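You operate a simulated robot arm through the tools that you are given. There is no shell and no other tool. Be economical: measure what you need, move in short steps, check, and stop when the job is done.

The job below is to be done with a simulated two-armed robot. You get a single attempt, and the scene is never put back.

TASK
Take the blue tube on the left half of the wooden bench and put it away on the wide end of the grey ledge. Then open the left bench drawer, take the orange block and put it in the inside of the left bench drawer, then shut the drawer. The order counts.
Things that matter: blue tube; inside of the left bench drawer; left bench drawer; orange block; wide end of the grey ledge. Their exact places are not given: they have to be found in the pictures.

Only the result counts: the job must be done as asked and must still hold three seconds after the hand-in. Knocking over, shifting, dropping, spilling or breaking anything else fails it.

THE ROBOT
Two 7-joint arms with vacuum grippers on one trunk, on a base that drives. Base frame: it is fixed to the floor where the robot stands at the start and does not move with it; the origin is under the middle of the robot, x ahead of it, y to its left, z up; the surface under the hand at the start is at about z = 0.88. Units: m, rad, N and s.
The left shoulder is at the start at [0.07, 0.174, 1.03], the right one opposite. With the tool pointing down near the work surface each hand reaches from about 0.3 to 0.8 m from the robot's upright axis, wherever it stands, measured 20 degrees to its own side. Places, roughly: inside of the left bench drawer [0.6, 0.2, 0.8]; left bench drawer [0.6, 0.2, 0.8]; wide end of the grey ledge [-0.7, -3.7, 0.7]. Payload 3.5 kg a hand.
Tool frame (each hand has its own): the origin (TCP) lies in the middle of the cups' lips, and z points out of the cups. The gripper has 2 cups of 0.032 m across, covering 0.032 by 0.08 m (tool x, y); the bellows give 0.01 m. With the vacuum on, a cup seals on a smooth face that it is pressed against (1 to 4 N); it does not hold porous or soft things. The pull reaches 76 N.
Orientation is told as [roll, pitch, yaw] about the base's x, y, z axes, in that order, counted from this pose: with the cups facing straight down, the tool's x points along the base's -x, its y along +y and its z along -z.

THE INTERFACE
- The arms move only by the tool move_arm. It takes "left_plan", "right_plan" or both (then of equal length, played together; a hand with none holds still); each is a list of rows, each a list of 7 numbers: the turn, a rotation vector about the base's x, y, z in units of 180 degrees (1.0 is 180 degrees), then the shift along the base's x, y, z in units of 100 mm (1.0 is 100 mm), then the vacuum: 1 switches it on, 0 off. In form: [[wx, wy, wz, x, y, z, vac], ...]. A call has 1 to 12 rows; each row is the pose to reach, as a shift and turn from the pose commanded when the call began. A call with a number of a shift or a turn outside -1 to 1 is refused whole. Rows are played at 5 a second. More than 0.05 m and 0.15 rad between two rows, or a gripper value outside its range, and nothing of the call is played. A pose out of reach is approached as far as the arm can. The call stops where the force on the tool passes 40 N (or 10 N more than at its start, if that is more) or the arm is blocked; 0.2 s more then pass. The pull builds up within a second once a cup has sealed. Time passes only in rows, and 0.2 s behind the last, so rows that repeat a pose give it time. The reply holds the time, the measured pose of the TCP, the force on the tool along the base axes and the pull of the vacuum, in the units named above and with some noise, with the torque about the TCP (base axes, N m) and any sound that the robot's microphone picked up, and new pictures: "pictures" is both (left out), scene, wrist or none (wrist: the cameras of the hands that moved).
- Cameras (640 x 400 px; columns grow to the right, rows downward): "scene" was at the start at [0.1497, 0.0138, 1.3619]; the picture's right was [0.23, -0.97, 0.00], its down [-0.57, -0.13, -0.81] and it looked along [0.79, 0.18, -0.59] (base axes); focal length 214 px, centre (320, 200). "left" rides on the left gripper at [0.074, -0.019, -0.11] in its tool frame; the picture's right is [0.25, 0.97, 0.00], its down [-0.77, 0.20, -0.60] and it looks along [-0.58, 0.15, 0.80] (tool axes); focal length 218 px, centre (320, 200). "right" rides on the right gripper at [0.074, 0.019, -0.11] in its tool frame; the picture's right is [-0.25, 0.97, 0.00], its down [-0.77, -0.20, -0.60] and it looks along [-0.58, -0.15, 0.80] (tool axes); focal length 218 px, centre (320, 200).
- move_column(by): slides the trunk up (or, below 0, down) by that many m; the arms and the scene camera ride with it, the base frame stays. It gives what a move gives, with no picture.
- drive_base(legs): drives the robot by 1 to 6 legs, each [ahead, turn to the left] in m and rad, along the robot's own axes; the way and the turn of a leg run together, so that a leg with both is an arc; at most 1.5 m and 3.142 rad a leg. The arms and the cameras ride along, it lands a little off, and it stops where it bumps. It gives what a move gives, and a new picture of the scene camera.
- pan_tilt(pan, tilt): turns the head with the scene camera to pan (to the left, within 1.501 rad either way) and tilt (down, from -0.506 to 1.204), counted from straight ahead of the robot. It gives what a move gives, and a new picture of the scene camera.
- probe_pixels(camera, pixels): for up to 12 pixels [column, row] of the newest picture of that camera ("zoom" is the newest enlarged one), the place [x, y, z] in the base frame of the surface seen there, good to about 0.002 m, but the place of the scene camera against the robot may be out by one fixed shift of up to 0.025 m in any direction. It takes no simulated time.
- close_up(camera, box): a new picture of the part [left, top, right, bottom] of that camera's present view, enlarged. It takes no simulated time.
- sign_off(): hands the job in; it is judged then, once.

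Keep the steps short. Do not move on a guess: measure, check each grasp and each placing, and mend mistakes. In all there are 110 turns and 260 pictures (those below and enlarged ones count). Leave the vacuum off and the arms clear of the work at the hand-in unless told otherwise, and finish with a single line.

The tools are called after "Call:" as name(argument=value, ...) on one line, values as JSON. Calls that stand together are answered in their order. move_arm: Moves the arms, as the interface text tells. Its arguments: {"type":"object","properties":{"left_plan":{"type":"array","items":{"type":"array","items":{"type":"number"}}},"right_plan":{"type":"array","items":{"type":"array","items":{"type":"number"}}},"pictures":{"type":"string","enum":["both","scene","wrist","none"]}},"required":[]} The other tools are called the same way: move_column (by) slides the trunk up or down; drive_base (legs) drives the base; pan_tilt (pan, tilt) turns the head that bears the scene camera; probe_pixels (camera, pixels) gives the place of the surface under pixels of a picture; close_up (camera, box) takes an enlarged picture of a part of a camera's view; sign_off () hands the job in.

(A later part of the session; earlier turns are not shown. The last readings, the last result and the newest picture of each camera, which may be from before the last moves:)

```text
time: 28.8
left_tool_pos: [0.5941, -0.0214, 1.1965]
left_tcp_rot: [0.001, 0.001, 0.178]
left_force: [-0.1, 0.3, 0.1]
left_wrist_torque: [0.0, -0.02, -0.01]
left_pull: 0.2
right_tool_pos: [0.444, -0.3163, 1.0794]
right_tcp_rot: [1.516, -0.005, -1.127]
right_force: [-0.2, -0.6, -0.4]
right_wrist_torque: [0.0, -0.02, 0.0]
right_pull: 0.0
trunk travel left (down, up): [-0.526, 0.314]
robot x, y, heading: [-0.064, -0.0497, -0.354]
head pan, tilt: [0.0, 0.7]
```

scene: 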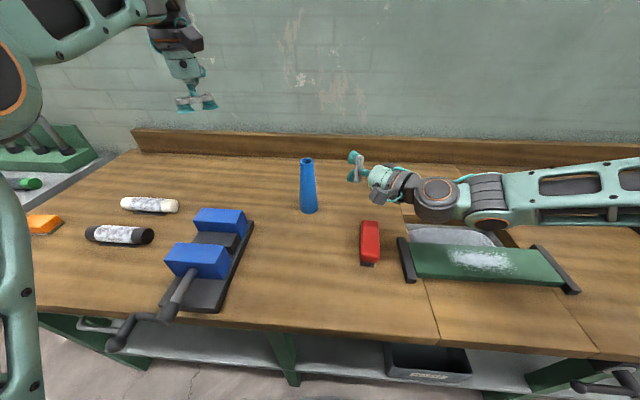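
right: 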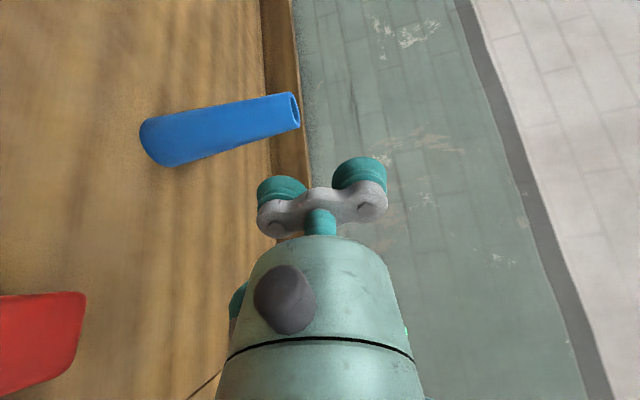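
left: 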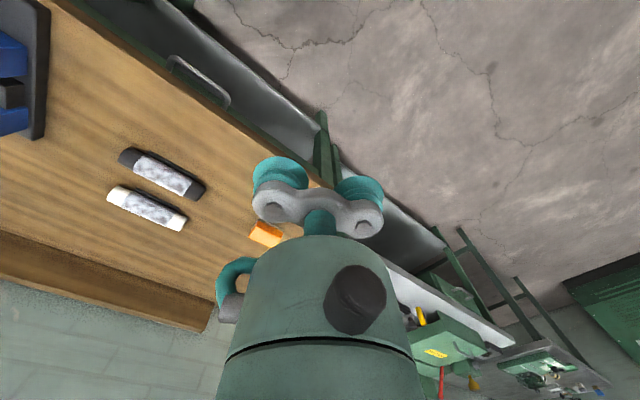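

Call:
move_arm(left_plan=[[0, 0, 0.021, 0.155, -0.45, 0, 0], [0, 0, 0.0422, 0.31, -0.9, 0, 0]], pictures="none")

Call:
move_arm(left_plan=[[0, 0, 0.021, 0.155, -0.45, 0, 0], [0, 0, 0.0422, 0.31, -0.9, 0, 0], [0, 0, 0.0422, 0.31, -0.9, 0, 0]])

```text
time: 29.4
left_tool_pos: [0.6246, -0.1121, 1.1973]
left_tcp_rot: [0.0, -0.001, 0.31]
left_force: [0.0, -0.8, -0.3]
left_wrist_torque: [-0.01, 0.04, 0.02]
left_pull: 0.1
right_tool_pos: [0.4466, -0.3159, 1.078]
right_tcp_rot: [1.512, -0.005, -1.127]
right_force: [-0.5, -0.4, 0.8]
right_wrist_torque: [-0.01, -0.01, 0.0]
right_pull: 0.1
trunk travel left (down, up): [-0.526, 0.314]
robot x, y, heading: [-0.06, -0.0541, -0.354]
head pan, tilt: [0.0, 0.7]
```

```text
time: 30.2
left_tool_pos: [0.6164, -0.1305, 1.1911]
left_tcp_rot: [-0.004, -0.001, 0.445]
left_force: [0.4, -0.2, -0.1]
left_wrist_torque: [0.02, 0.03, 0.03]
left_pull: 0.0
left hand out of reach, approached as far as the arm can: row 1, 2, 3
right_tool_pos: [0.4443, -0.3168, 1.0796]
right_tcp_rot: [1.514, -0.008, -1.127]
right_force: [-0.4, -0.6, -0.7]
right_wrist_torque: [-0.01, -0.01, 0.0]
right_pull: 0.1
trunk travel left (down, up): [-0.526, 0.314]
robot x, y, heading: [-0.0628, -0.0506, -0.354]
head pan, tilt: [0.0, 0.7]
```

scene: 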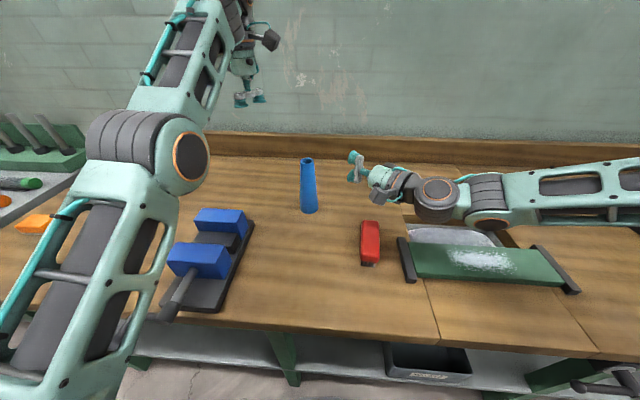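
left: 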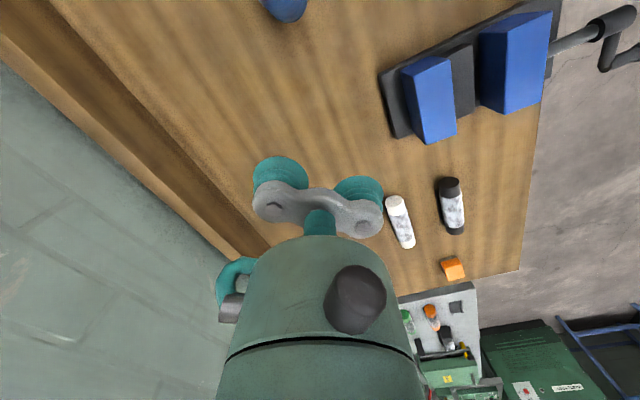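

It's out of reach at this height; lower down it can reach. I'll descend here, well clear of the tube.

Call:
move_arm(left_plan=[[0, 0, 0, 0, 0.2, -0.4, 0], [0, 0, 0, 0, 0.2, -0.8, 0], [0, 0, 0, 0, 0.2, -1, 0], [0, 0, 0, 0, 0.2, -1, 0]])

```text
time: 31.2
left_tool_pos: [0.6161, -0.1076, 1.0911]
left_tcp_rot: [0.002, -0.001, 0.443]
left_force: [0.8, 0.1, -0.3]
left_wrist_torque: [0.03, 0.01, 0.03]
left_pull: 0.0
right_tool_pos: [0.4428, -0.3164, 1.0799]
right_tcp_rot: [1.516, -0.007, -1.127]
right_force: [-0.7, 0.0, -1.0]
right_wrist_torque: [0.01, 0.0, -0.01]
right_pull: 0.0
trunk travel left (down, up): [-0.526, 0.314]
robot x, y, heading: [-0.0621, -0.0531, -0.356]
head pan, tilt: [0.0, 0.7]
```

scene: 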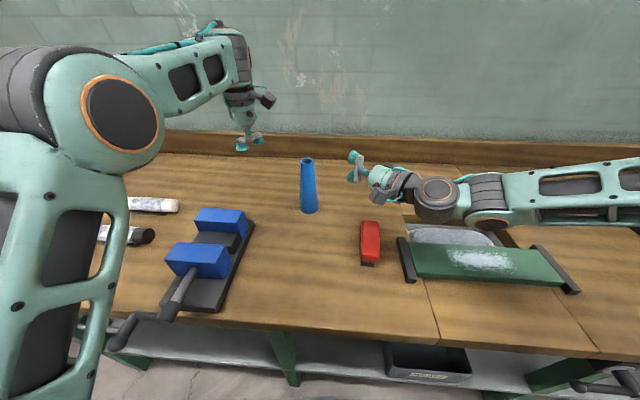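
left: 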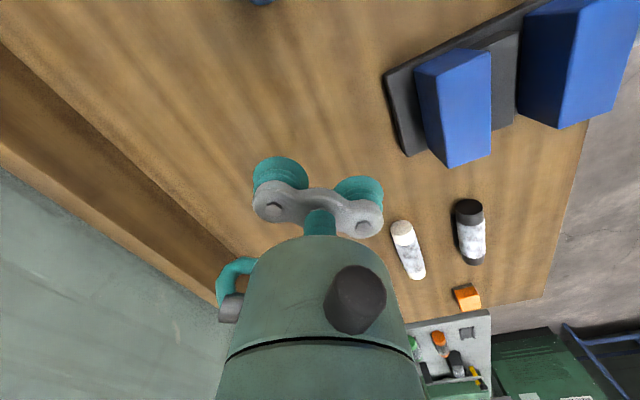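

Call:
move_arm(left_plan=[[0, 0, 0, 0.05, 0, -0.45, 0], [0, 0, 0, 0.14, 0, -0.9, 0], [0, 0, 0, 0.14, -0.45, -0.96, 0], [0, 0, 0, 0.14, -0.9, -0.96, 0], [0, 0, 0, 0.14, -0.99, -0.96, 0], [0, 0, 0, 0.14, -0.99, -0.96, 0]])

Call:
close_up(camera="scene", box=[220, 80, 420, 205])

```text
time: 32.6
left_tool_pos: [0.6294, -0.209, 0.9952]
left_tcp_rot: [0.001, 0.0, 0.444]
left_force: [0.4, 0.7, 0.0]
left_wrist_torque: [0.02, -0.01, 0.03]
left_pull: 0.1
right_tool_pos: [0.4433, -0.317, 1.0803]
right_tcp_rot: [1.515, -0.008, -1.128]
right_force: [0.5, 0.7, -0.1]
right_wrist_torque: [-0.02, 0.01, -0.01]
right_pull: 0.1
trunk travel left (down, up): [-0.526, 0.314]
robot x, y, heading: [-0.0597, -0.0515, -0.348]
head pan, tilt: [0.0, 0.7]
```

scene: 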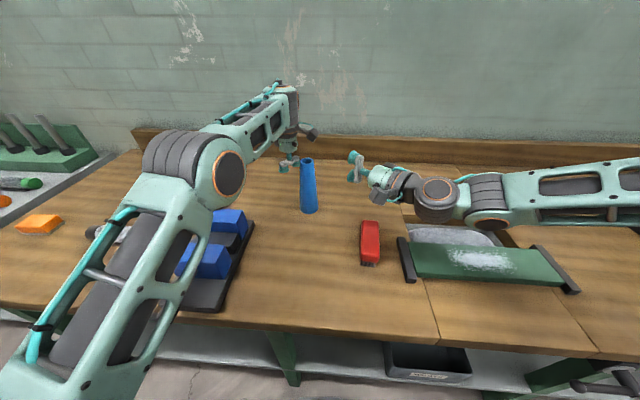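
left: 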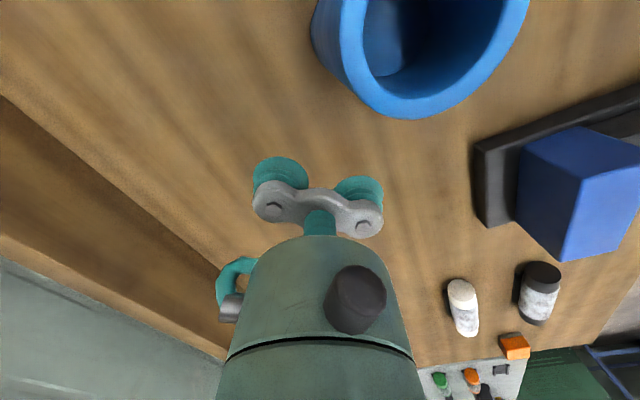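

```text
3.20 times, centred on (320, 142) of scene
```

zoom: 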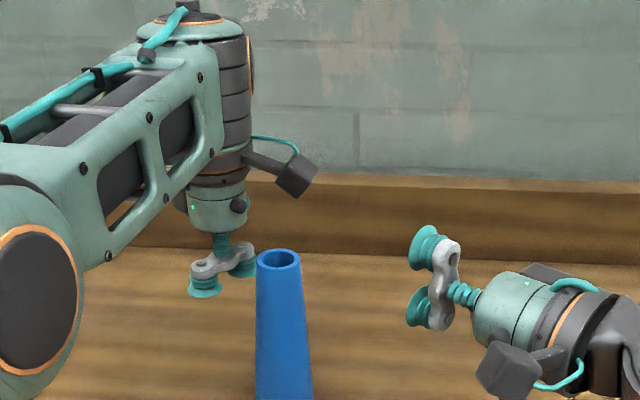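

Call:
probe_pixels(camera="left", pixels=[[340, 60], [350, 80], [370, 103], [400, 113], [440, 108], [480, 85], [505, 50], [522, 15], [400, 65], [375, 40]])

Call:
probe_pixels(camera="zoom", pixels=[[218, 228], [218, 245], [205, 295], [205, 285], [215, 205], [279, 252], [296, 180], [310, 262]])

```text
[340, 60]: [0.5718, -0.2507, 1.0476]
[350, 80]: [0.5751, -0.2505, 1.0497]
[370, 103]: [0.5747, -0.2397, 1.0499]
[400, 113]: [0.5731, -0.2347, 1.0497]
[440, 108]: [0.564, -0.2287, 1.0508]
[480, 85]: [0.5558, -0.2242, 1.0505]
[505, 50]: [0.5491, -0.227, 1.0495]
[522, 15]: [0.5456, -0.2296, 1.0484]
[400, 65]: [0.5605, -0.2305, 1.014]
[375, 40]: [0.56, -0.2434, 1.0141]
```

```text
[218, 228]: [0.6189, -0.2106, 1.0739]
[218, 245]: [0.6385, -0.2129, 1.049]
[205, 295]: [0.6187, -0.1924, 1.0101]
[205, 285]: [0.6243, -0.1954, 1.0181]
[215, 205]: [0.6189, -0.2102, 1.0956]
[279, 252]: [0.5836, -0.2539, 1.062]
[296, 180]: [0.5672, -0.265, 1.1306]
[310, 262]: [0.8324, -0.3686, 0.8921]
```

I'll slide the left cradle in to about 4 mm behind the tube, and bring the right hand to about 17 mm in front at z=1.0.

Call:
move_arm(left_plan=[[0, 0, 0, -0.2, -0.09, 0.05, 0], [0, 0, 0, -0.36, -0.16, 0.05, 0], [0, 0, 0, -0.42, -0.19, 0.05, 0], [0, 0, 0, -0.42, -0.19, 0.05, 0], [0, 0, 0, -0.42, -0.19, 0.05, 0]], right_plan=[[0, 0, 0, 0, 0, -0.4, 0], [0, 0, 0, 0.1, 0.06, -0.8, 0], [0, 0, 0, 0.4, 0.3, -0.8, 0], [0, 0, 0, 0.78, 0.58, -0.8, 0], [0, 0, 0, 0.78, 0.58, -0.8, 0]])

Call:
close_up(camera="scene", box=[230, 110, 390, 210])

```text
time: 33.8
left_tool_pos: [0.5873, -0.2287, 1.0014]
left_tcp_rot: [0.001, 0.0, 0.445]
left_force: [0.3, -0.6, 0.0]
left_wrist_torque: [0.03, 0.0, -0.04]
left_pull: 0.0
right_tool_pos: [0.5222, -0.2597, 1.0]
right_tcp_rot: [1.515, -0.005, -1.131]
right_force: [0.1, -0.3, -0.4]
right_wrist_torque: [-0.02, -0.01, 0.02]
right_pull: 0.0
trunk travel left (down, up): [-0.526, 0.314]
robot x, y, heading: [-0.0604, -0.0498, -0.354]
head pan, tilt: [0.0, 0.7]
```

scene: 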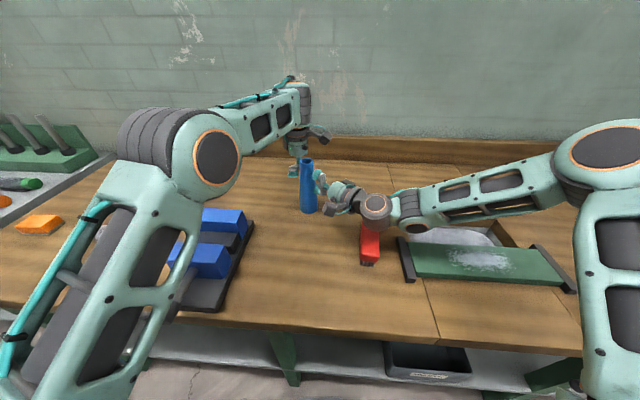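
right: 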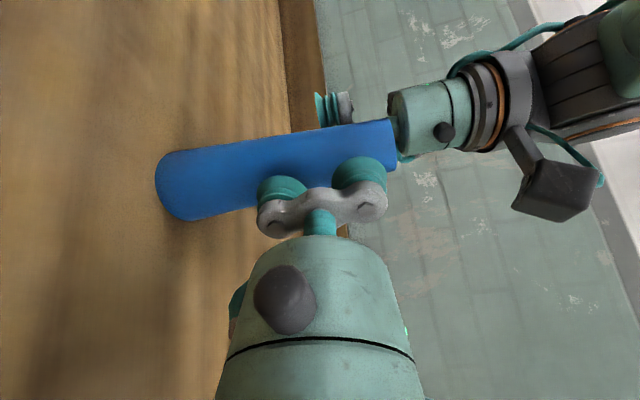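
left: 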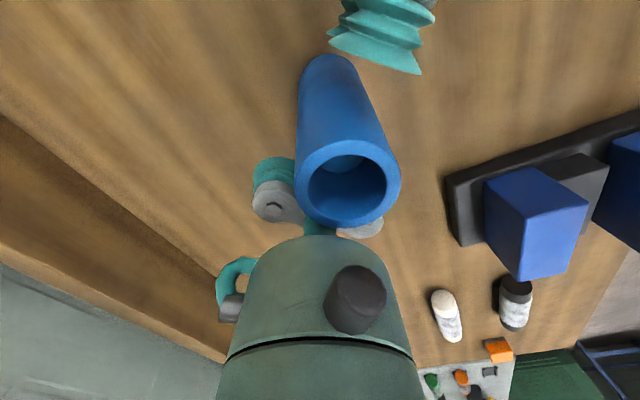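

```text
4.00 times, centred on (310, 160) of scene
```

zoom: 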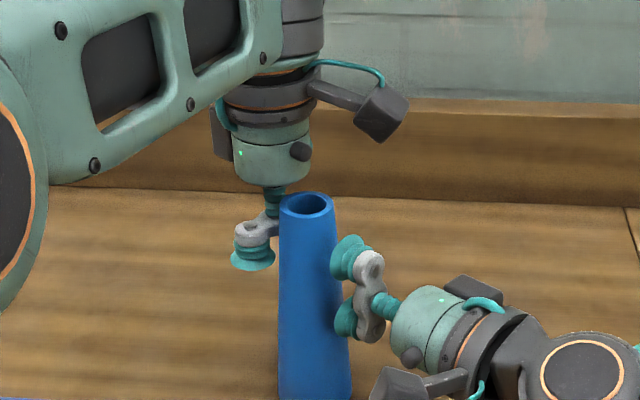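

Call:
probe_pixels(camera="left", pixels=[[303, 185], [310, 205], [350, 222], [385, 205], [397, 180], [350, 145]])

Call:
move_arm(right_plan=[[0, 0, 0, 0.09, 0.043, 0, 1], [0, 0, 0, 0.14, 0.066, 0, 1], [0, 0, 0, 0.17, 0.08, 0, 1], [0, 0, 0, 0.2, 0.094, 0, 1], [0, 0, 0, 0.2, 0.094, 0, 1]])

```text
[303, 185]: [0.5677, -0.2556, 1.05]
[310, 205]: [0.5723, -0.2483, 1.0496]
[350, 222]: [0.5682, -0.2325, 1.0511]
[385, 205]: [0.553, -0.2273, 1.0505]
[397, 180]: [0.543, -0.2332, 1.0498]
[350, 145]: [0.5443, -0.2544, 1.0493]
```

```text
time: 35.0
left_tool_pos: [0.5893, -0.2272, 1.002]
left_tcp_rot: [0.0, 0.0, 0.443]
left_force: [0.5, 1.0, -0.4]
left_wrist_torque: [0.02, -0.01, 0.02]
left_pull: 0.1
right_tool_pos: [0.5416, -0.2494, 1.0008]
right_tcp_rot: [1.515, -0.007, -1.128]
right_force: [-0.2, 0.1, -0.4]
right_wrist_torque: [0.03, -0.02, -0.04]
right_pull: 0.1
trunk travel left (down, up): [-0.526, 0.314]
robot x, y, heading: [-0.064, -0.0505, -0.359]
head pan, tilt: [0.0, 0.7]
```

scene: 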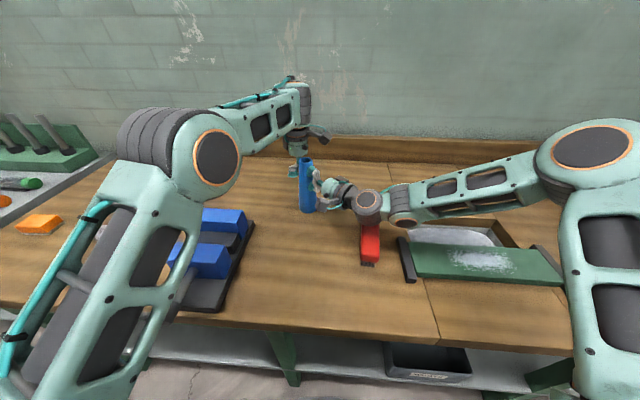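
right: 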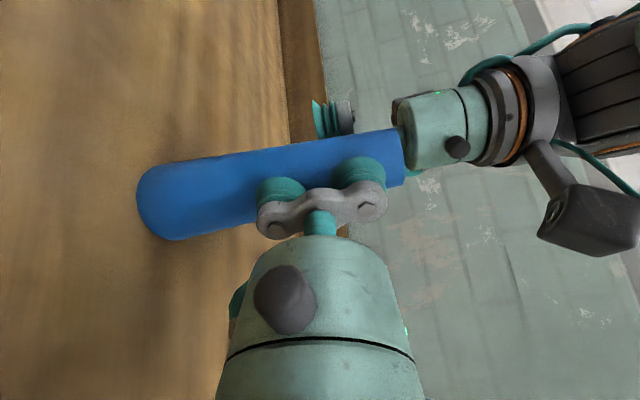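

Well aligned (lateral error under 1 mm). I'll keep pressing in small steps against the brace.

Call:
move_arm(right_plan=[[0, 0, 0, 0.015, 0.007, 0, 1], [0, 0, 0, 0.03, 0.014, 0, 1], [0, 0, 0, 0.045, 0.021, 0, 1], [0, 0, 0, 0.06, 0.028, 0, 1], [0, 0, 0, 0.06, 0.028, 0, 1], [0, 0, 0, 0.06, 0.028, 0, 1]], pictures="wrist")

Call:
close_up(camera="left", box=[200, 0, 480, 240])

```text
time: 36.4
left_tool_pos: [0.589, -0.2279, 1.0017]
left_tcp_rot: [0.002, 0.0, 0.443]
left_force: [16.3, 9.6, 1.1]
left_wrist_torque: [-0.2, 0.3, -0.04]
left_pull: 0.2
right_tool_pos: [0.5483, -0.2455, 0.9999]
right_tcp_rot: [1.515, -0.007, -1.129]
right_force: [-15.7, -10.0, -0.3]
right_wrist_torque: [0.02, -0.29, 0.04]
right_pull: 37.6
trunk travel left (down, up): [-0.526, 0.314]
robot x, y, heading: [-0.0595, -0.0521, -0.353]
head pan, tilt: [0.0, 0.7]
```

right: 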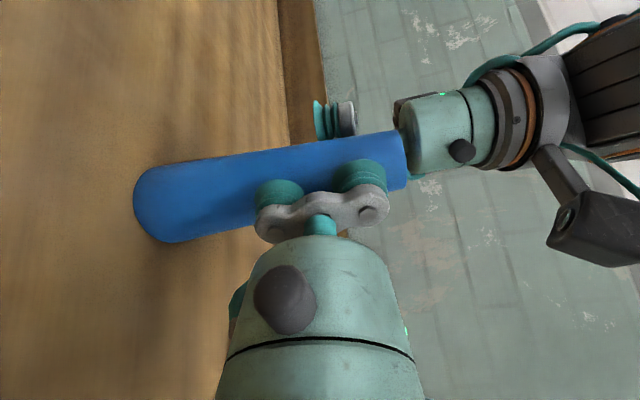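

```text
1.67 times, centred on (340, 120) of left
```

zoom: 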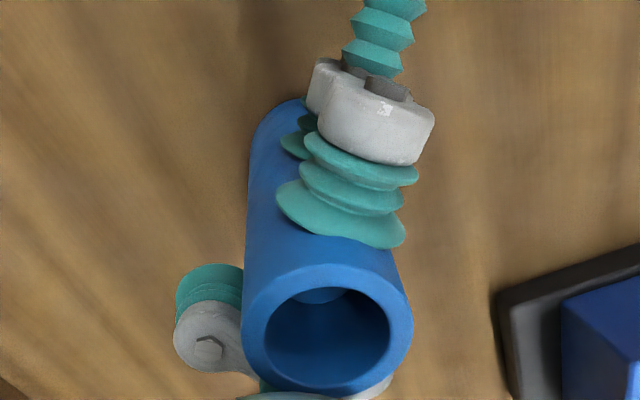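

Sealed: the pull is 37.6 N. I'll relieve the squeeze by 6 mm and let the vacuum build.

Call:
move_arm(right_plan=[[0, 0, 0, -0.03, -0.014, 0, 1], [0, 0, 0, -0.06, -0.028, 0, 1], [0, 0, 0, -0.06, -0.028, 0, 1], [0, 0, 0, -0.06, -0.028, 0, 1], [0, 0, 0, -0.06, -0.028, 0, 1]], pictures="wrist")

```text
time: 37.6
left_tool_pos: [0.5884, -0.2275, 1.0006]
left_tcp_rot: [0.003, -0.001, 0.443]
left_force: [0.4, 0.0, 0.4]
left_wrist_torque: [-0.02, 0.02, -0.01]
left_pull: 0.0
right_tool_pos: [0.5421, -0.2485, 1.0008]
right_tcp_rot: [1.515, -0.008, -1.127]
right_force: [-0.6, -0.2, -0.4]
right_wrist_torque: [0.01, 0.0, 0.02]
right_pull: 0.1
trunk travel left (down, up): [-0.526, 0.314]
robot x, y, heading: [-0.0621, -0.0534, -0.355]
head pan, tilt: [0.0, 0.7]
```

right: 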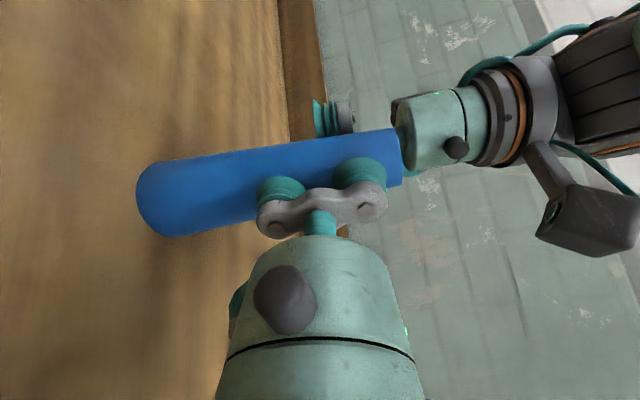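

The seal broke on relief; only one cup had likely sealed. I'll add 0.02 rad of tilt to match the taper, press slightly deeper and dwell.

Call:
move_arm(right_plan=[[-0.0027, 0.0058, 0, 0.0, 0.0, 0, 1], [-0.0027, 0.0058, 0, 0.03, 0.014, 0, 1], [-0.0027, 0.0058, 0, 0.05, 0.0235, 0, 1], [-0.0027, 0.0058, 0, 0.06, 0.028, 0, 1], [-0.0027, 0.0058, 0, 0.07, 0.033, 0, 1], [-0.0027, 0.0058, 0, 0.07, 0.033, 0, 1], [-0.0027, 0.0058, 0, 0.07, 0.033, 0, 1], [-0.0027, 0.0058, 0, 0.07, 0.033, 0, 1], [-0.0027, 0.0058, 0, 0.07, 0.033, 0, 1], [-0.0027, 0.0058, 0, 0.07, 0.033, 0, 1]], pictures="none")

```text
time: 39.8
left_tool_pos: [0.5888, -0.2272, 1.0015]
left_tcp_rot: [0.003, 0.0, 0.444]
left_force: [3.0, 0.8, 1.0]
left_wrist_torque: [-0.01, 0.06, -0.03]
left_pull: 0.0
right_tool_pos: [0.5475, -0.2446, 1.0008]
right_tcp_rot: [1.495, -0.008, -1.128]
right_force: [-4.5, -2.4, -1.6]
right_wrist_torque: [0.01, -0.01, 0.01]
right_pull: 0.0
trunk travel left (down, up): [-0.526, 0.314]
robot x, y, heading: [-0.0623, -0.0527, -0.352]
head pan, tilt: [0.0, 0.7]
```

Call:
move_arm(right_plan=[[0, 0, 0, 0.01, 0.005, 0, 1], [0, 0, 0, 0.02, 0.0094, 0, 1], [0, 0, 0, 0.02, 0.0094, 0, 1], [0, 0, 0, 0.02, 0.0094, 0, 1], [0, 0, 0, 0.02, 0.0094, 0, 1], [0, 0, 0, 0.02, 0.0094, 0, 1]], pictures="wrist")

Call:
close_up(camera="scene", box=[270, 130, 366, 220])

```text
time: 41.2
left_tool_pos: [0.5895, -0.2274, 1.0024]
left_tcp_rot: [0.003, 0.0, 0.443]
left_force: [4.5, 2.3, 1.3]
left_wrist_torque: [-0.04, 0.08, -0.02]
left_pull: 0.1
right_tool_pos: [0.5504, -0.2449, 0.9997]
right_tcp_rot: [1.496, -0.006, -1.127]
right_force: [-5.3, -2.4, -1.3]
right_wrist_torque: [0.02, 0.0, -0.03]
right_pull: 0.0
trunk travel left (down, up): [-0.526, 0.314]
robot x, y, heading: [-0.0604, -0.049, -0.356]
head pan, tilt: [0.0, 0.7]
```

right: 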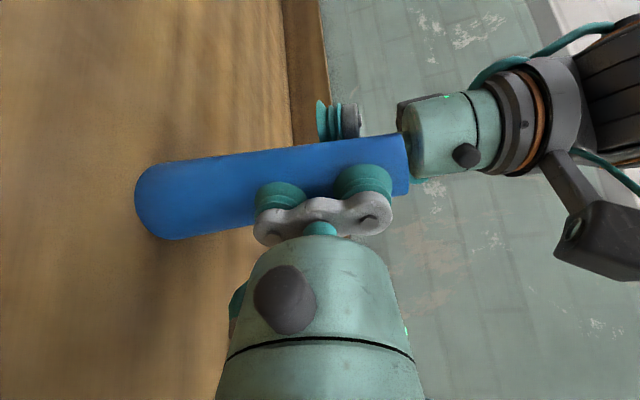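

```text
4.44 times, centred on (318, 175) of scene
```

zoom: 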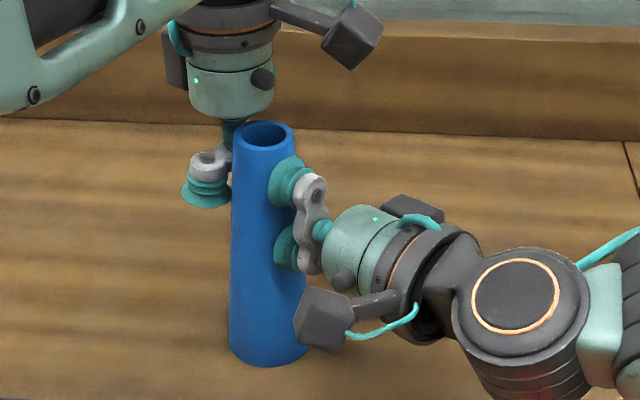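

With the extra tilt it doesn't seal. I'll undo that tilt and repeat the press that sealed, this time dwelling to watch the pull.

Call:
move_arm(right_plan=[[0.001, -0.003, 0, -0.05, -0.0235, 0, 1], [0.0027, -0.0058, 0, -0.08, -0.038, 0, 1], [0.0027, -0.0058, 0, -0.06, -0.028, 0, 1], [0.0027, -0.0058, 0, -0.04, -0.019, 0, 1], [0.0027, -0.0058, 0, -0.02, -0.0094, 0, 1], [0.0027, -0.0058, 0, -0.01, -0.005, 0, 1], [0.0027, -0.0058, 0, -0.01, -0.005, 0, 1], [0.0027, -0.0058, 0, -0.01, -0.005, 0, 1], [0.0027, -0.0058, 0, -0.01, -0.005, 0, 1]], pictures="none")

```text
time: 43.2
left_tool_pos: [0.5893, -0.227, 1.0011]
left_tcp_rot: [0.002, 0.0, 0.443]
left_force: [5.0, 2.3, 0.3]
left_wrist_torque: [-0.02, 0.06, -0.02]
left_pull: 0.2
right_tool_pos: [0.5496, -0.2454, 0.9998]
right_tcp_rot: [1.515, -0.007, -1.127]
right_force: [-4.5, -2.0, -1.7]
right_wrist_torque: [-0.01, -0.04, -0.02]
right_pull: 0.0
trunk travel left (down, up): [-0.526, 0.314]
robot x, y, heading: [-0.0606, -0.0484, -0.355]
head pan, tilt: [0.0, 0.7]
```

Call:
move_arm(right_plan=[[0, 0, 0, 0.01, 0.005, 0, 1], [0, 0, 0, 0.02, 0.0094, 0, 1], [0, 0, 0, 0.03, 0.014, 0, 1], [0, 0, 0, 0.04, 0.019, 0, 1], [0, 0, 0, 0.04, 0.019, 0, 1]], pictures="none")

```text
time: 44.4
left_tool_pos: [0.5888, -0.2273, 1.0002]
left_tcp_rot: [0.0, 0.0, 0.443]
left_force: [7.3, 3.8, 2.2]
left_wrist_torque: [-0.11, 0.22, -0.03]
left_pull: 0.1
right_tool_pos: [0.5535, -0.243, 0.9995]
right_tcp_rot: [1.515, -0.006, -1.128]
right_force: [-8.2, -4.3, -1.5]
right_wrist_torque: [0.07, -0.12, -0.01]
right_pull: 0.0
trunk travel left (down, up): [-0.526, 0.314]
robot x, y, heading: [-0.06, -0.0501, -0.352]
head pan, tilt: [0.0, 0.7]
```

Call:
move_arm(right_plan=[[0, 0, 0, 0.01, 0.005, 0, 1], [0, 0, 0, 0.02, 0.0094, 0, 1], [0, 0, 0, 0.03, 0.014, 0, 1], [0, 0, 0, 0.03, 0.014, 0, 1], [0, 0, 0, 0.03, 0.014, 0, 1]], pictures="wrist")

Call:
close_up(camera="scene", box=[270, 130, 366, 220])

Call:
close_up(camera="left", box=[200, 0, 480, 240])

```text
time: 45.6
left_tool_pos: [0.5894, -0.2275, 1.0025]
left_tcp_rot: [0.0, 0.0, 0.446]
left_force: [19.4, 9.7, 3.8]
left_wrist_torque: [-0.17, 0.29, -0.03]
left_pull: 0.0
right_tool_pos: [0.557, -0.2412, 0.9993]
right_tcp_rot: [1.517, -0.007, -1.129]
right_force: [-18.9, -9.8, -5.2]
right_wrist_torque: [0.09, -0.17, 0.08]
right_pull: 0.1
trunk travel left (down, up): [-0.526, 0.314]
robot x, y, heading: [-0.0597, -0.0474, -0.355]
head pan, tilt: [0.0, 0.7]
```

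right: 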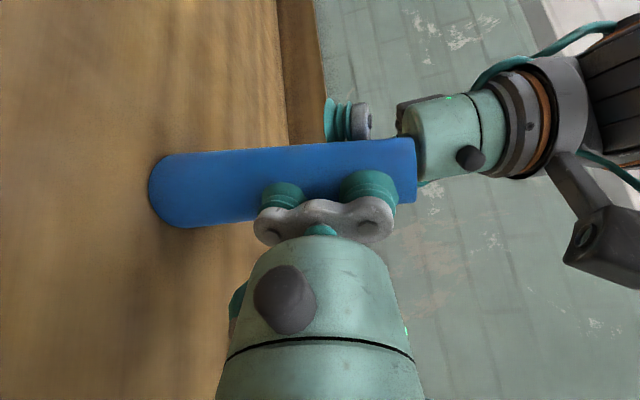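

```text
4.44 times, centred on (318, 175) of scene
```

zoom: 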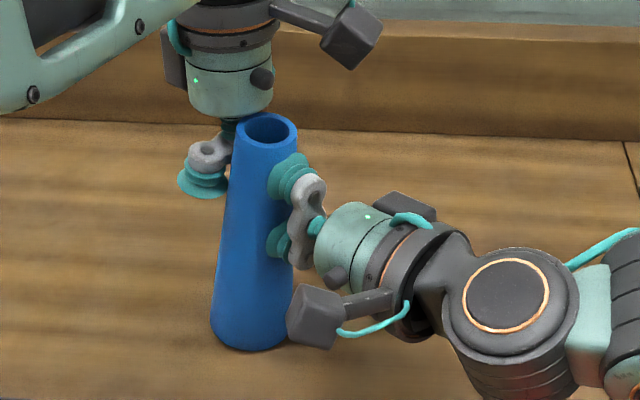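

```text
1.67 times, centred on (340, 120) of left
```

zoom: 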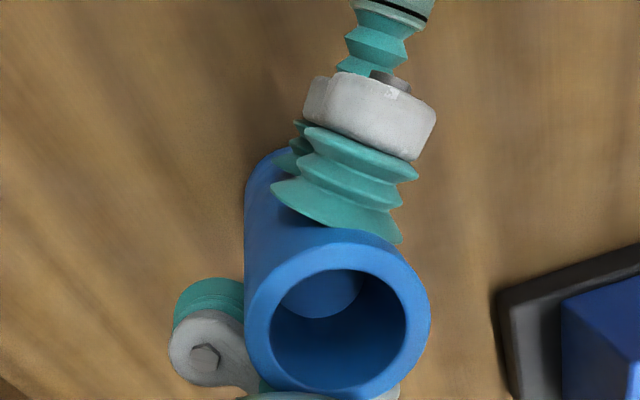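

Too high up on the cone: the radius there is too small, and the base kicks out. I'll back off both hands, then redo it lower where the tube is wider.

Call:
move_arm(right_plan=[[0, 0, 0, -0.05, -0.0235, 0, 0], [0, 0, 0, -0.1, -0.047, 0, 0], [0, 0, 0, -0.2, -0.094, 0, 0], [0, 0, 0, -0.4, -0.19, 0, 0], [0, 0, 0, -0.8, -0.38, 0, 0], [0, 0, 0, -0.9, -0.43, 0, 0]], pictures="none")

Call:
move_arm(left_plan=[[0, 0, 0, 0.1, 0.047, 0, 0], [0, 0, 0, 0.3, 0.14, 0, 0], [0, 0, 0, 0.4, 0.19, 0, 0]])

Call:
close_up(camera="scene", box=[220, 80, 420, 225])

```text
time: 47.0
left_tool_pos: [0.59, -0.2273, 1.0012]
left_tcp_rot: [0.001, 0.002, 0.442]
left_force: [-0.8, 0.6, -0.9]
left_wrist_torque: [-0.07, 0.05, -0.01]
left_pull: 0.0
right_tool_pos: [0.4672, -0.2853, 0.9994]
right_tcp_rot: [1.516, -0.006, -1.128]
right_force: [-0.1, 0.3, 0.0]
right_wrist_torque: [0.0, 0.01, 0.02]
right_pull: 0.1
trunk travel left (down, up): [-0.526, 0.314]
robot x, y, heading: [-0.0607, -0.0499, -0.348]
head pan, tilt: [0.0, 0.7]
```

```text
time: 47.8
left_tool_pos: [0.6293, -0.2088, 1.0015]
left_tcp_rot: [0.0, 0.0, 0.444]
left_force: [0.1, 0.0, -0.3]
left_wrist_torque: [0.0, 0.0, -0.06]
left_pull: 0.0
right_tool_pos: [0.4664, -0.2847, 1.0]
right_tcp_rot: [1.516, -0.007, -1.127]
right_force: [0.0, 0.7, -0.1]
right_wrist_torque: [0.01, -0.02, 0.02]
right_pull: 0.0
trunk travel left (down, up): [-0.526, 0.314]
robot x, y, heading: [-0.0614, -0.0506, -0.354]
head pan, tilt: [0.0, 0.7]
```

scene: 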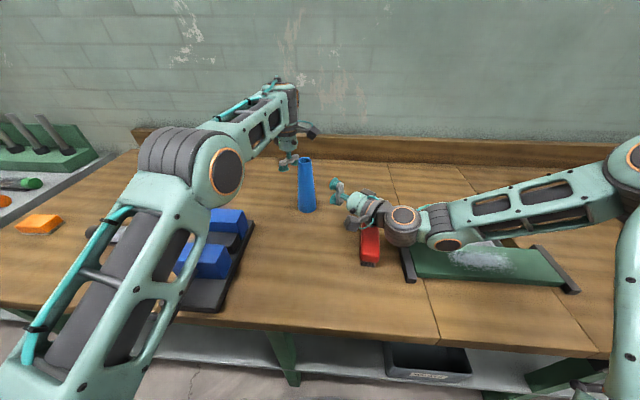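
left: 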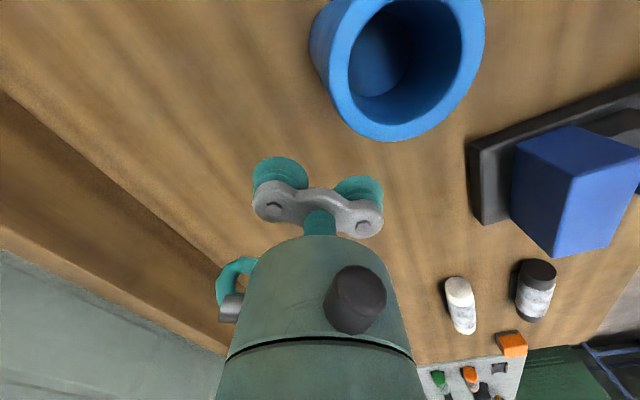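

```text
2.76 times, centred on (320, 152) of scene
```

zoom: 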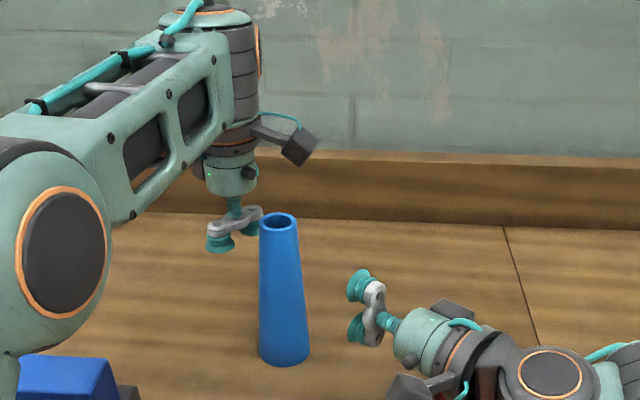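

The tube stands fine. I'll yaw the right tool to point nearly along +x, which keeps the wrist clear of the brush.

Call:
move_arm(right_plan=[[0, 0, -0.043, 0, 0.13, 0.1, 0], [0, 0, -0.086, 0, 0.26, 0.1, 0], [0, 0, -0.13, 0, 0.4, 0.1, 0], [0, 0, -0.173, 0, 0.52, 0.1, 0], [0, 0, -0.173, 0, 0.52, 0.1, 0]], pictures="none")

Call:
move_arm(right_plan=[[0.001, 0.01, 0, 0, 0, -0.1, 0], [0.002, 0.0206, 0, 0, 0, -0.3, 0], [0.002, 0.0206, 0, 0, 0, -0.3, 0]])

Call:
probe_pixels(camera="left", pixels=[[318, 50], [330, 85], [355, 122], [395, 137], [440, 118], [465, 85], [478, 50]])

```text
time: 49.0
left_tool_pos: [0.628, -0.2088, 1.0013]
left_tcp_rot: [0.002, 0.001, 0.445]
left_force: [0.2, -0.1, 0.0]
left_wrist_torque: [0.03, 0.02, 0.01]
left_pull: 0.0
right_tool_pos: [0.4674, -0.2358, 0.9865]
right_tcp_rot: [1.456, -0.013, -1.529]
right_force: [-0.1, 0.1, 0.1]
right_wrist_torque: [0.02, -0.01, 0.0]
right_pull: 0.0
right hand out of reach, approached as far as the arm can: row 3, 4
trunk travel left (down, up): [-0.526, 0.314]
robot x, y, heading: [-0.0583, -0.0472, -0.351]
head pan, tilt: [0.0, 0.7]
```

```text
time: 49.8
left_tool_pos: [0.6286, -0.2103, 1.0014]
left_tcp_rot: [0.001, 0.0, 0.444]
left_force: [-0.5, -0.2, -0.6]
left_wrist_torque: [0.0, 0.01, 0.0]
left_pull: 0.1
right_tool_pos: [0.4674, -0.2338, 0.9811]
right_tcp_rot: [1.451, -0.008, -1.669]
right_force: [-0.4, -0.1, -0.5]
right_wrist_torque: [-0.01, 0.0, 0.03]
right_pull: 0.1
right hand out of reach, approached as far as the arm can: row 1
trunk travel left (down, up): [-0.526, 0.314]
robot x, y, heading: [-0.0612, -0.0493, -0.355]
head pan, tilt: [0.0, 0.7]
```

scene: 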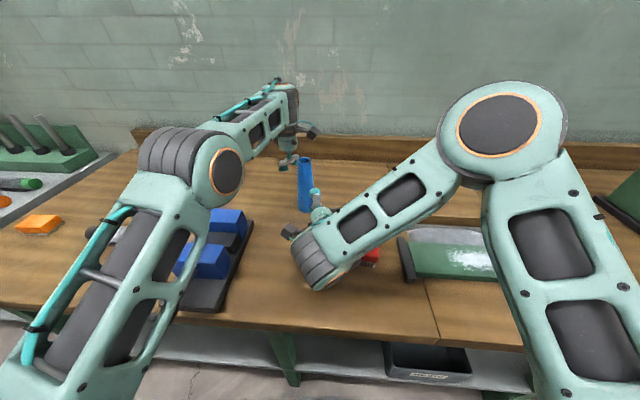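
right: 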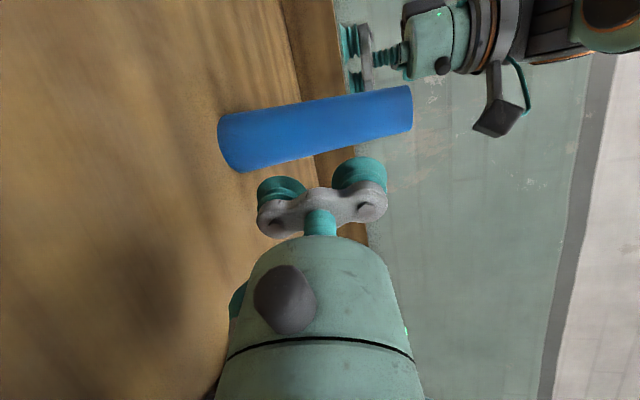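

```text
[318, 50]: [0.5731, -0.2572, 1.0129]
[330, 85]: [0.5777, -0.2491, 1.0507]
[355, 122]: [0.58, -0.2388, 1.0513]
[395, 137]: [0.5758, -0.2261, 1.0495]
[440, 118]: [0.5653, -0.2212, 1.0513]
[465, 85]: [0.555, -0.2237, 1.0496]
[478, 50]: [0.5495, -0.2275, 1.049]
```

The pose is reached. The tube is now at (0.562, -0.239). I'll check forearm clearance, then move forward and down to z≈0.95.

Call:
probe_pixels(camera="scene", pixels=[[325, 285], [345, 275], [360, 255], [305, 265], [370, 258], [295, 235]])

Call:
move_arm(right_plan=[[0, 0, 0, 0.2, 0, -0.1, 0], [0, 0, 0, 0.4, -0.01, -0.2, 0], [0, 0, 0, 0.5, -0.01, -0.31, 0], [0, 0, 0, 0.5, -0.01, -0.31, 0]])

```text
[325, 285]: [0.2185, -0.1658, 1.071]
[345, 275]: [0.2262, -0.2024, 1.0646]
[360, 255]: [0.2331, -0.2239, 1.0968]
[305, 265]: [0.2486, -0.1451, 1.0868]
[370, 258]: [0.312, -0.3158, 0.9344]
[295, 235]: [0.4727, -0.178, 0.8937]
```

```text
time: 50.8
left_tool_pos: [0.6284, -0.2079, 1.0017]
left_tcp_rot: [0.003, -0.001, 0.444]
left_force: [-0.3, 0.5, -0.2]
left_wrist_torque: [-0.02, 0.02, -0.02]
left_pull: 0.0
right_tool_pos: [0.5182, -0.2334, 0.9502]
right_tcp_rot: [1.449, -0.006, -1.672]
right_force: [-0.3, -0.2, -0.1]
right_wrist_torque: [0.0, 0.0, 0.01]
right_pull: 0.1
trunk travel left (down, up): [-0.526, 0.314]
robot x, y, heading: [-0.0609, -0.0531, -0.35]
head pan, tilt: [0.0, 0.7]
```

scene: 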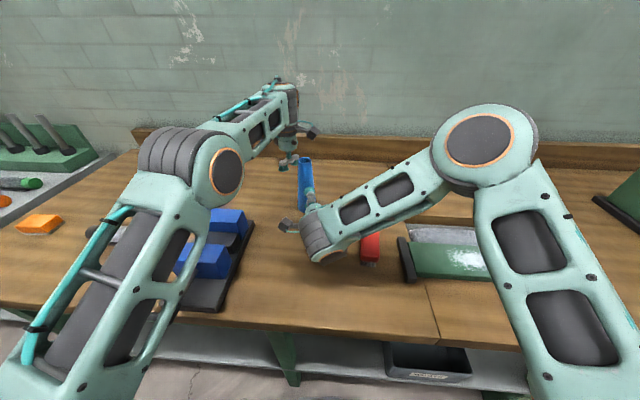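
right: 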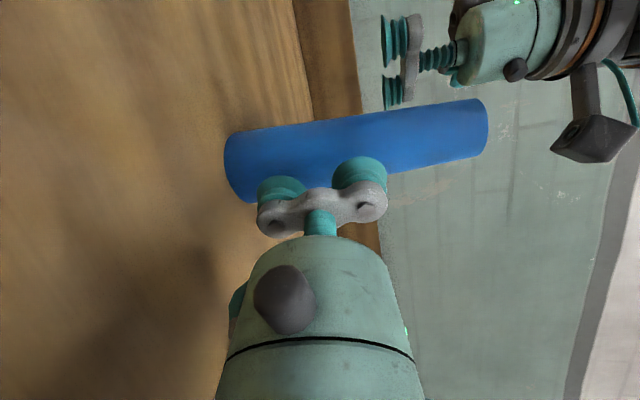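

Now the left cradle: yaw it to match the new push direction and set it behind the tube with its lips at z≈0.99.

Call:
move_arm(left_plan=[[0, 0, -0.043, 0.05, -0.1, 0, 0], [0, 0, -0.087, 0.05, -0.2, 0, 0], [0, 0, -0.13, 0.05, -0.3, 0, 0], [0, 0, -0.173, 0.05, -0.37, 0, 0], [0, 0, -0.173, 0.05, -0.37, 0, 0]], pictures="wrist")

```text
time: 52.0
left_tool_pos: [0.6326, -0.245, 1.0012]
left_tcp_rot: [0.002, 0.0, -0.102]
left_force: [0.1, 0.3, -0.6]
left_wrist_torque: [-0.02, 0.03, 0.01]
left_pull: 0.0
right_tool_pos: [0.5157, -0.2327, 0.9498]
right_tcp_rot: [1.45, -0.008, -1.673]
right_force: [0.2, 0.7, 0.3]
right_wrist_torque: [0.0, 0.03, -0.03]
right_pull: 0.1
trunk travel left (down, up): [-0.526, 0.314]
robot x, y, heading: [-0.0596, -0.047, -0.351]
head pan, tilt: [0.0, 0.7]
```

left: 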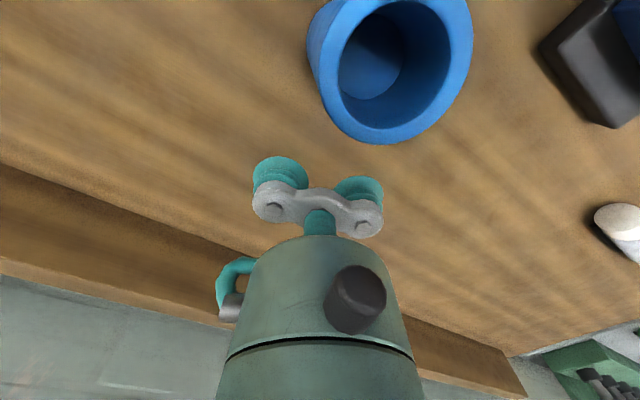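

Call:
probe_pixels(camera="left", pixels=[[325, 80], [345, 118], [385, 138], [430, 123], [458, 90], [468, 40], [400, 70]])

Call:
move_arm(left_plan=[[0, 0, 0, -0.2, 0.02, -0.06, 0], [0, 0, 0, -0.32, 0.03, -0.12, 0], [0, 0, 0, -0.37, 0.04, -0.12, 0], [0, 0, 0, -0.37, 0.04, -0.12, 0]])

```text
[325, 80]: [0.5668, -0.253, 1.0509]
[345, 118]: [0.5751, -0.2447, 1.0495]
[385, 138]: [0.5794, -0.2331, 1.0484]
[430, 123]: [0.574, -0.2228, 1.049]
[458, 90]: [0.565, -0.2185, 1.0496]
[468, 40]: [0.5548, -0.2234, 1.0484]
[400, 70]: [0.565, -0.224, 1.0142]
```

```text
time: 53.0
left_tool_pos: [0.5974, -0.2406, 0.992]
left_tcp_rot: [0.0, -0.002, -0.101]
left_force: [2.3, -0.3, 14.6]
left_wrist_torque: [0.14, 0.53, 0.01]
left_pull: 0.1
right_tool_pos: [0.5168, -0.2336, 0.9499]
right_tcp_rot: [1.449, -0.007, -1.672]
right_force: [-0.1, 0.2, -0.5]
right_wrist_torque: [-0.01, -0.05, -0.01]
right_pull: 0.1
trunk travel left (down, up): [-0.526, 0.314]
robot x, y, heading: [-0.0615, -0.0489, -0.349]
head pan, tilt: [0.0, 0.7]
```

scene: 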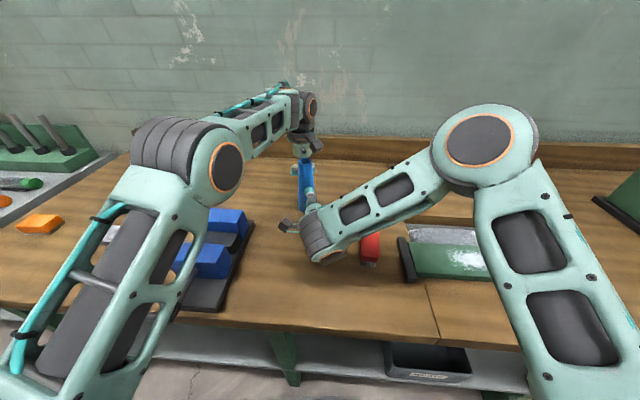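
left: 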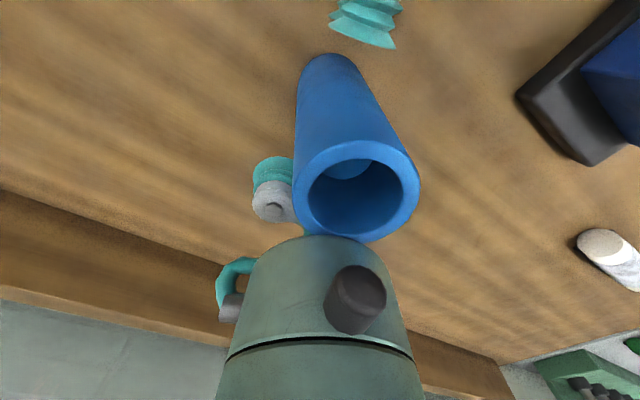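

The left gripper body rests on the tube's rim at about 15 N. That's useful, as it pins the tube to the bench. The tube is at (0.562, -0.236). Now I'll press with the right hand, vacuum on, lateral correction +2 mm.

Call:
move_arm(right_plan=[[0, 0, 0, 0.1, 0.01, 0, 1], [0, 0, 0, 0.18, 0.005, 0, 1], [0, 0, 0, 0.21, 0.0, 0, 1], [0, 0, 0, 0.23, 0.0, 0, 1], [0, 0, 0, 0.25, 0.0, 0, 1], [0, 0, 0, 0.25, 0, 0, 1], [0, 0, 0, 0.25, 0, 0, 1]], pictures="wrist")

```text
time: 54.6
left_tool_pos: [0.5955, -0.2412, 0.9906]
left_tcp_rot: [0.0, -0.002, -0.101]
left_force: [7.0, -5.0, 16.8]
left_wrist_torque: [0.35, 0.72, 0.08]
left_pull: 0.1
right_tool_pos: [0.5402, -0.233, 0.9499]
right_tcp_rot: [1.45, -0.007, -1.67]
right_force: [-9.8, 5.2, -3.8]
right_wrist_torque: [-0.18, 0.22, 0.02]
right_pull: 38.1
trunk travel left (down, up): [-0.526, 0.314]
robot x, y, heading: [-0.0626, -0.0539, -0.349]
head pan, tilt: [0.0, 0.7]
```

right: 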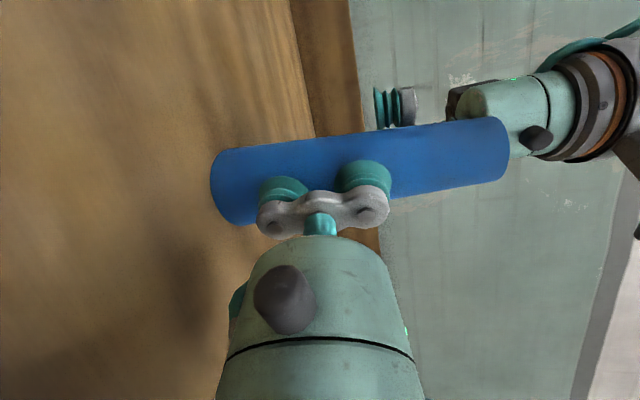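

One cup sealed (38 N). I'll push a little more to seal the other one.

Call:
move_arm(right_plan=[[0, 0, 0, 0.01, 0, 0, 1], [0, 0, 0, 0.02, 0, 0, 1], [0, 0, 0, 0.03, 0.0, 0, 1], [0, 0, 0, 0.03, 0.0, 0, 1], [0, 0, 0, 0.03, 0.0, 0, 1], [0, 0, 0, 0.03, 0, 0, 1]], pictures="none")

```text
time: 56.0
left_tool_pos: [0.5958, -0.2406, 0.9897]
left_tcp_rot: [0.002, -0.002, -0.101]
left_force: [3.4, -1.5, 11.3]
left_wrist_torque: [0.13, 0.44, 0.07]
left_pull: 0.1
right_tool_pos: [0.5426, -0.2335, 0.9514]
right_tcp_rot: [1.453, -0.008, -1.673]
right_force: [-3.9, 0.2, 1.5]
right_wrist_torque: [0.03, 0.06, -0.03]
right_pull: 0.0
trunk travel left (down, up): [-0.526, 0.314]
robot x, y, heading: [-0.0634, -0.0532, -0.348]
head pan, tilt: [0.0, 0.7]
```

Lost again. With 0.12 rad tilt the upper cup leads by 2 mm, so only one seals and it gets peeled off. I'll back off, set the tilt to match the taper at 0.08 rad, and look before pressing again.

Call:
move_arm(right_plan=[[0, 0, 0, -0.1, 0.01, 0, 0], [-0.0013, -0.0133, 0, -0.2, 0.02, 0, 0], [-0.0013, -0.0133, 0, -0.25, 0.02, 0, 0], [-0.0013, -0.0133, 0, -0.25, 0.02, 0, 0]])

Call:
close_up(camera="right", box=[180, 80, 540, 260])

Call:
close_up(camera="scene", box=[270, 130, 366, 220])

```text
time: 57.0
left_tool_pos: [0.5961, -0.2421, 0.9898]
left_tcp_rot: [0.001, 0.0, -0.1]
left_force: [1.7, -2.0, 14.1]
left_wrist_torque: [0.12, 0.38, 0.05]
left_pull: 0.1
right_tool_pos: [0.5189, -0.2325, 0.9501]
right_tcp_rot: [1.494, -0.007, -1.672]
right_force: [-0.6, 0.6, 0.8]
right_wrist_torque: [0.01, -0.02, 0.0]
right_pull: 0.2
trunk travel left (down, up): [-0.526, 0.314]
robot x, y, heading: [-0.0607, -0.0476, -0.358]
head pan, tilt: [0.0, 0.7]
```

scene: 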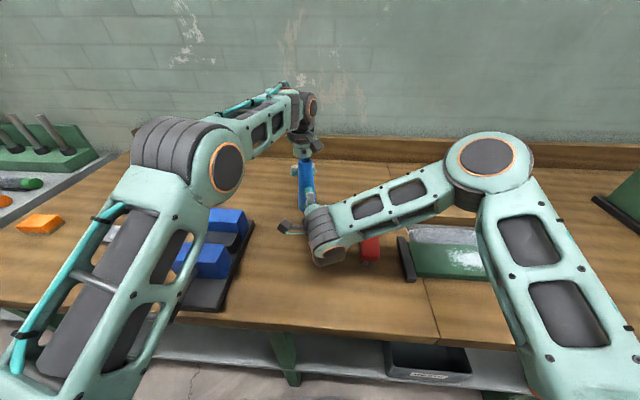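
right: 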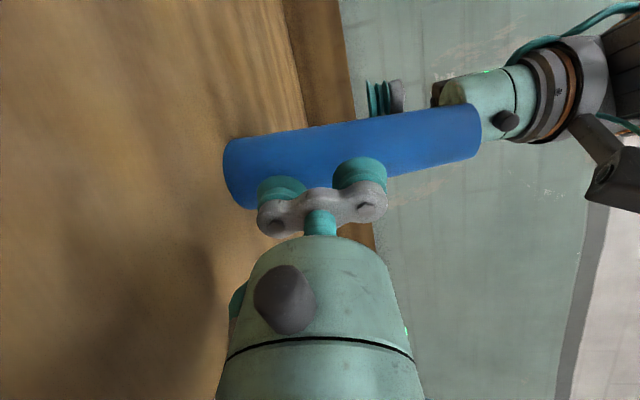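

```text
1.78 times, centred on (360, 170) of right
```

zoom: 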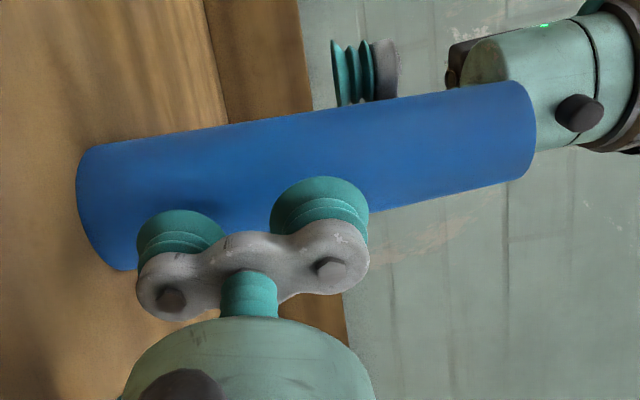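

```text
4.44 times, centred on (318, 175) of scene
```

zoom: 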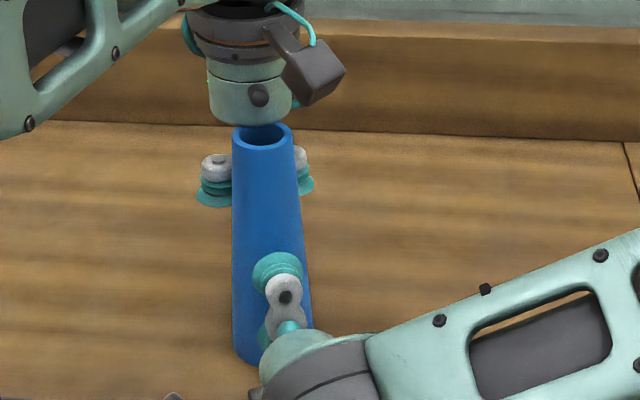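

Call:
probe_pixels(camera="right", pixels=[[240, 150], [240, 170], [240, 190], [320, 135], [320, 150], [320, 165], [440, 112], [440, 130], [440, 150], [470, 110], [470, 130], [470, 150]])

Call:
probe_pixels(camera="scene", pixels=[[326, 165], [332, 165], [327, 190], [333, 200]])

```text
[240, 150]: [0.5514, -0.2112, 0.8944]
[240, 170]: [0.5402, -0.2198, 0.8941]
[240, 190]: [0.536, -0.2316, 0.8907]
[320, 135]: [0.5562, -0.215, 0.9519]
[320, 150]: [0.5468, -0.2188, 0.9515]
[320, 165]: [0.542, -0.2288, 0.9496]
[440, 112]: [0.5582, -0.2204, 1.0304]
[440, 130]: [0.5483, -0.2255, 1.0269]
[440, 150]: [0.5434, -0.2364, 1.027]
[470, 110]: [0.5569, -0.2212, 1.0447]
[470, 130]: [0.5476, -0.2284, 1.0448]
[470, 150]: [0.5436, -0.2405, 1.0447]
```

```text
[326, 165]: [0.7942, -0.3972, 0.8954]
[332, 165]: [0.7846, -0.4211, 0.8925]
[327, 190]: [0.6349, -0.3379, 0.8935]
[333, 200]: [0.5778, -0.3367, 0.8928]
```

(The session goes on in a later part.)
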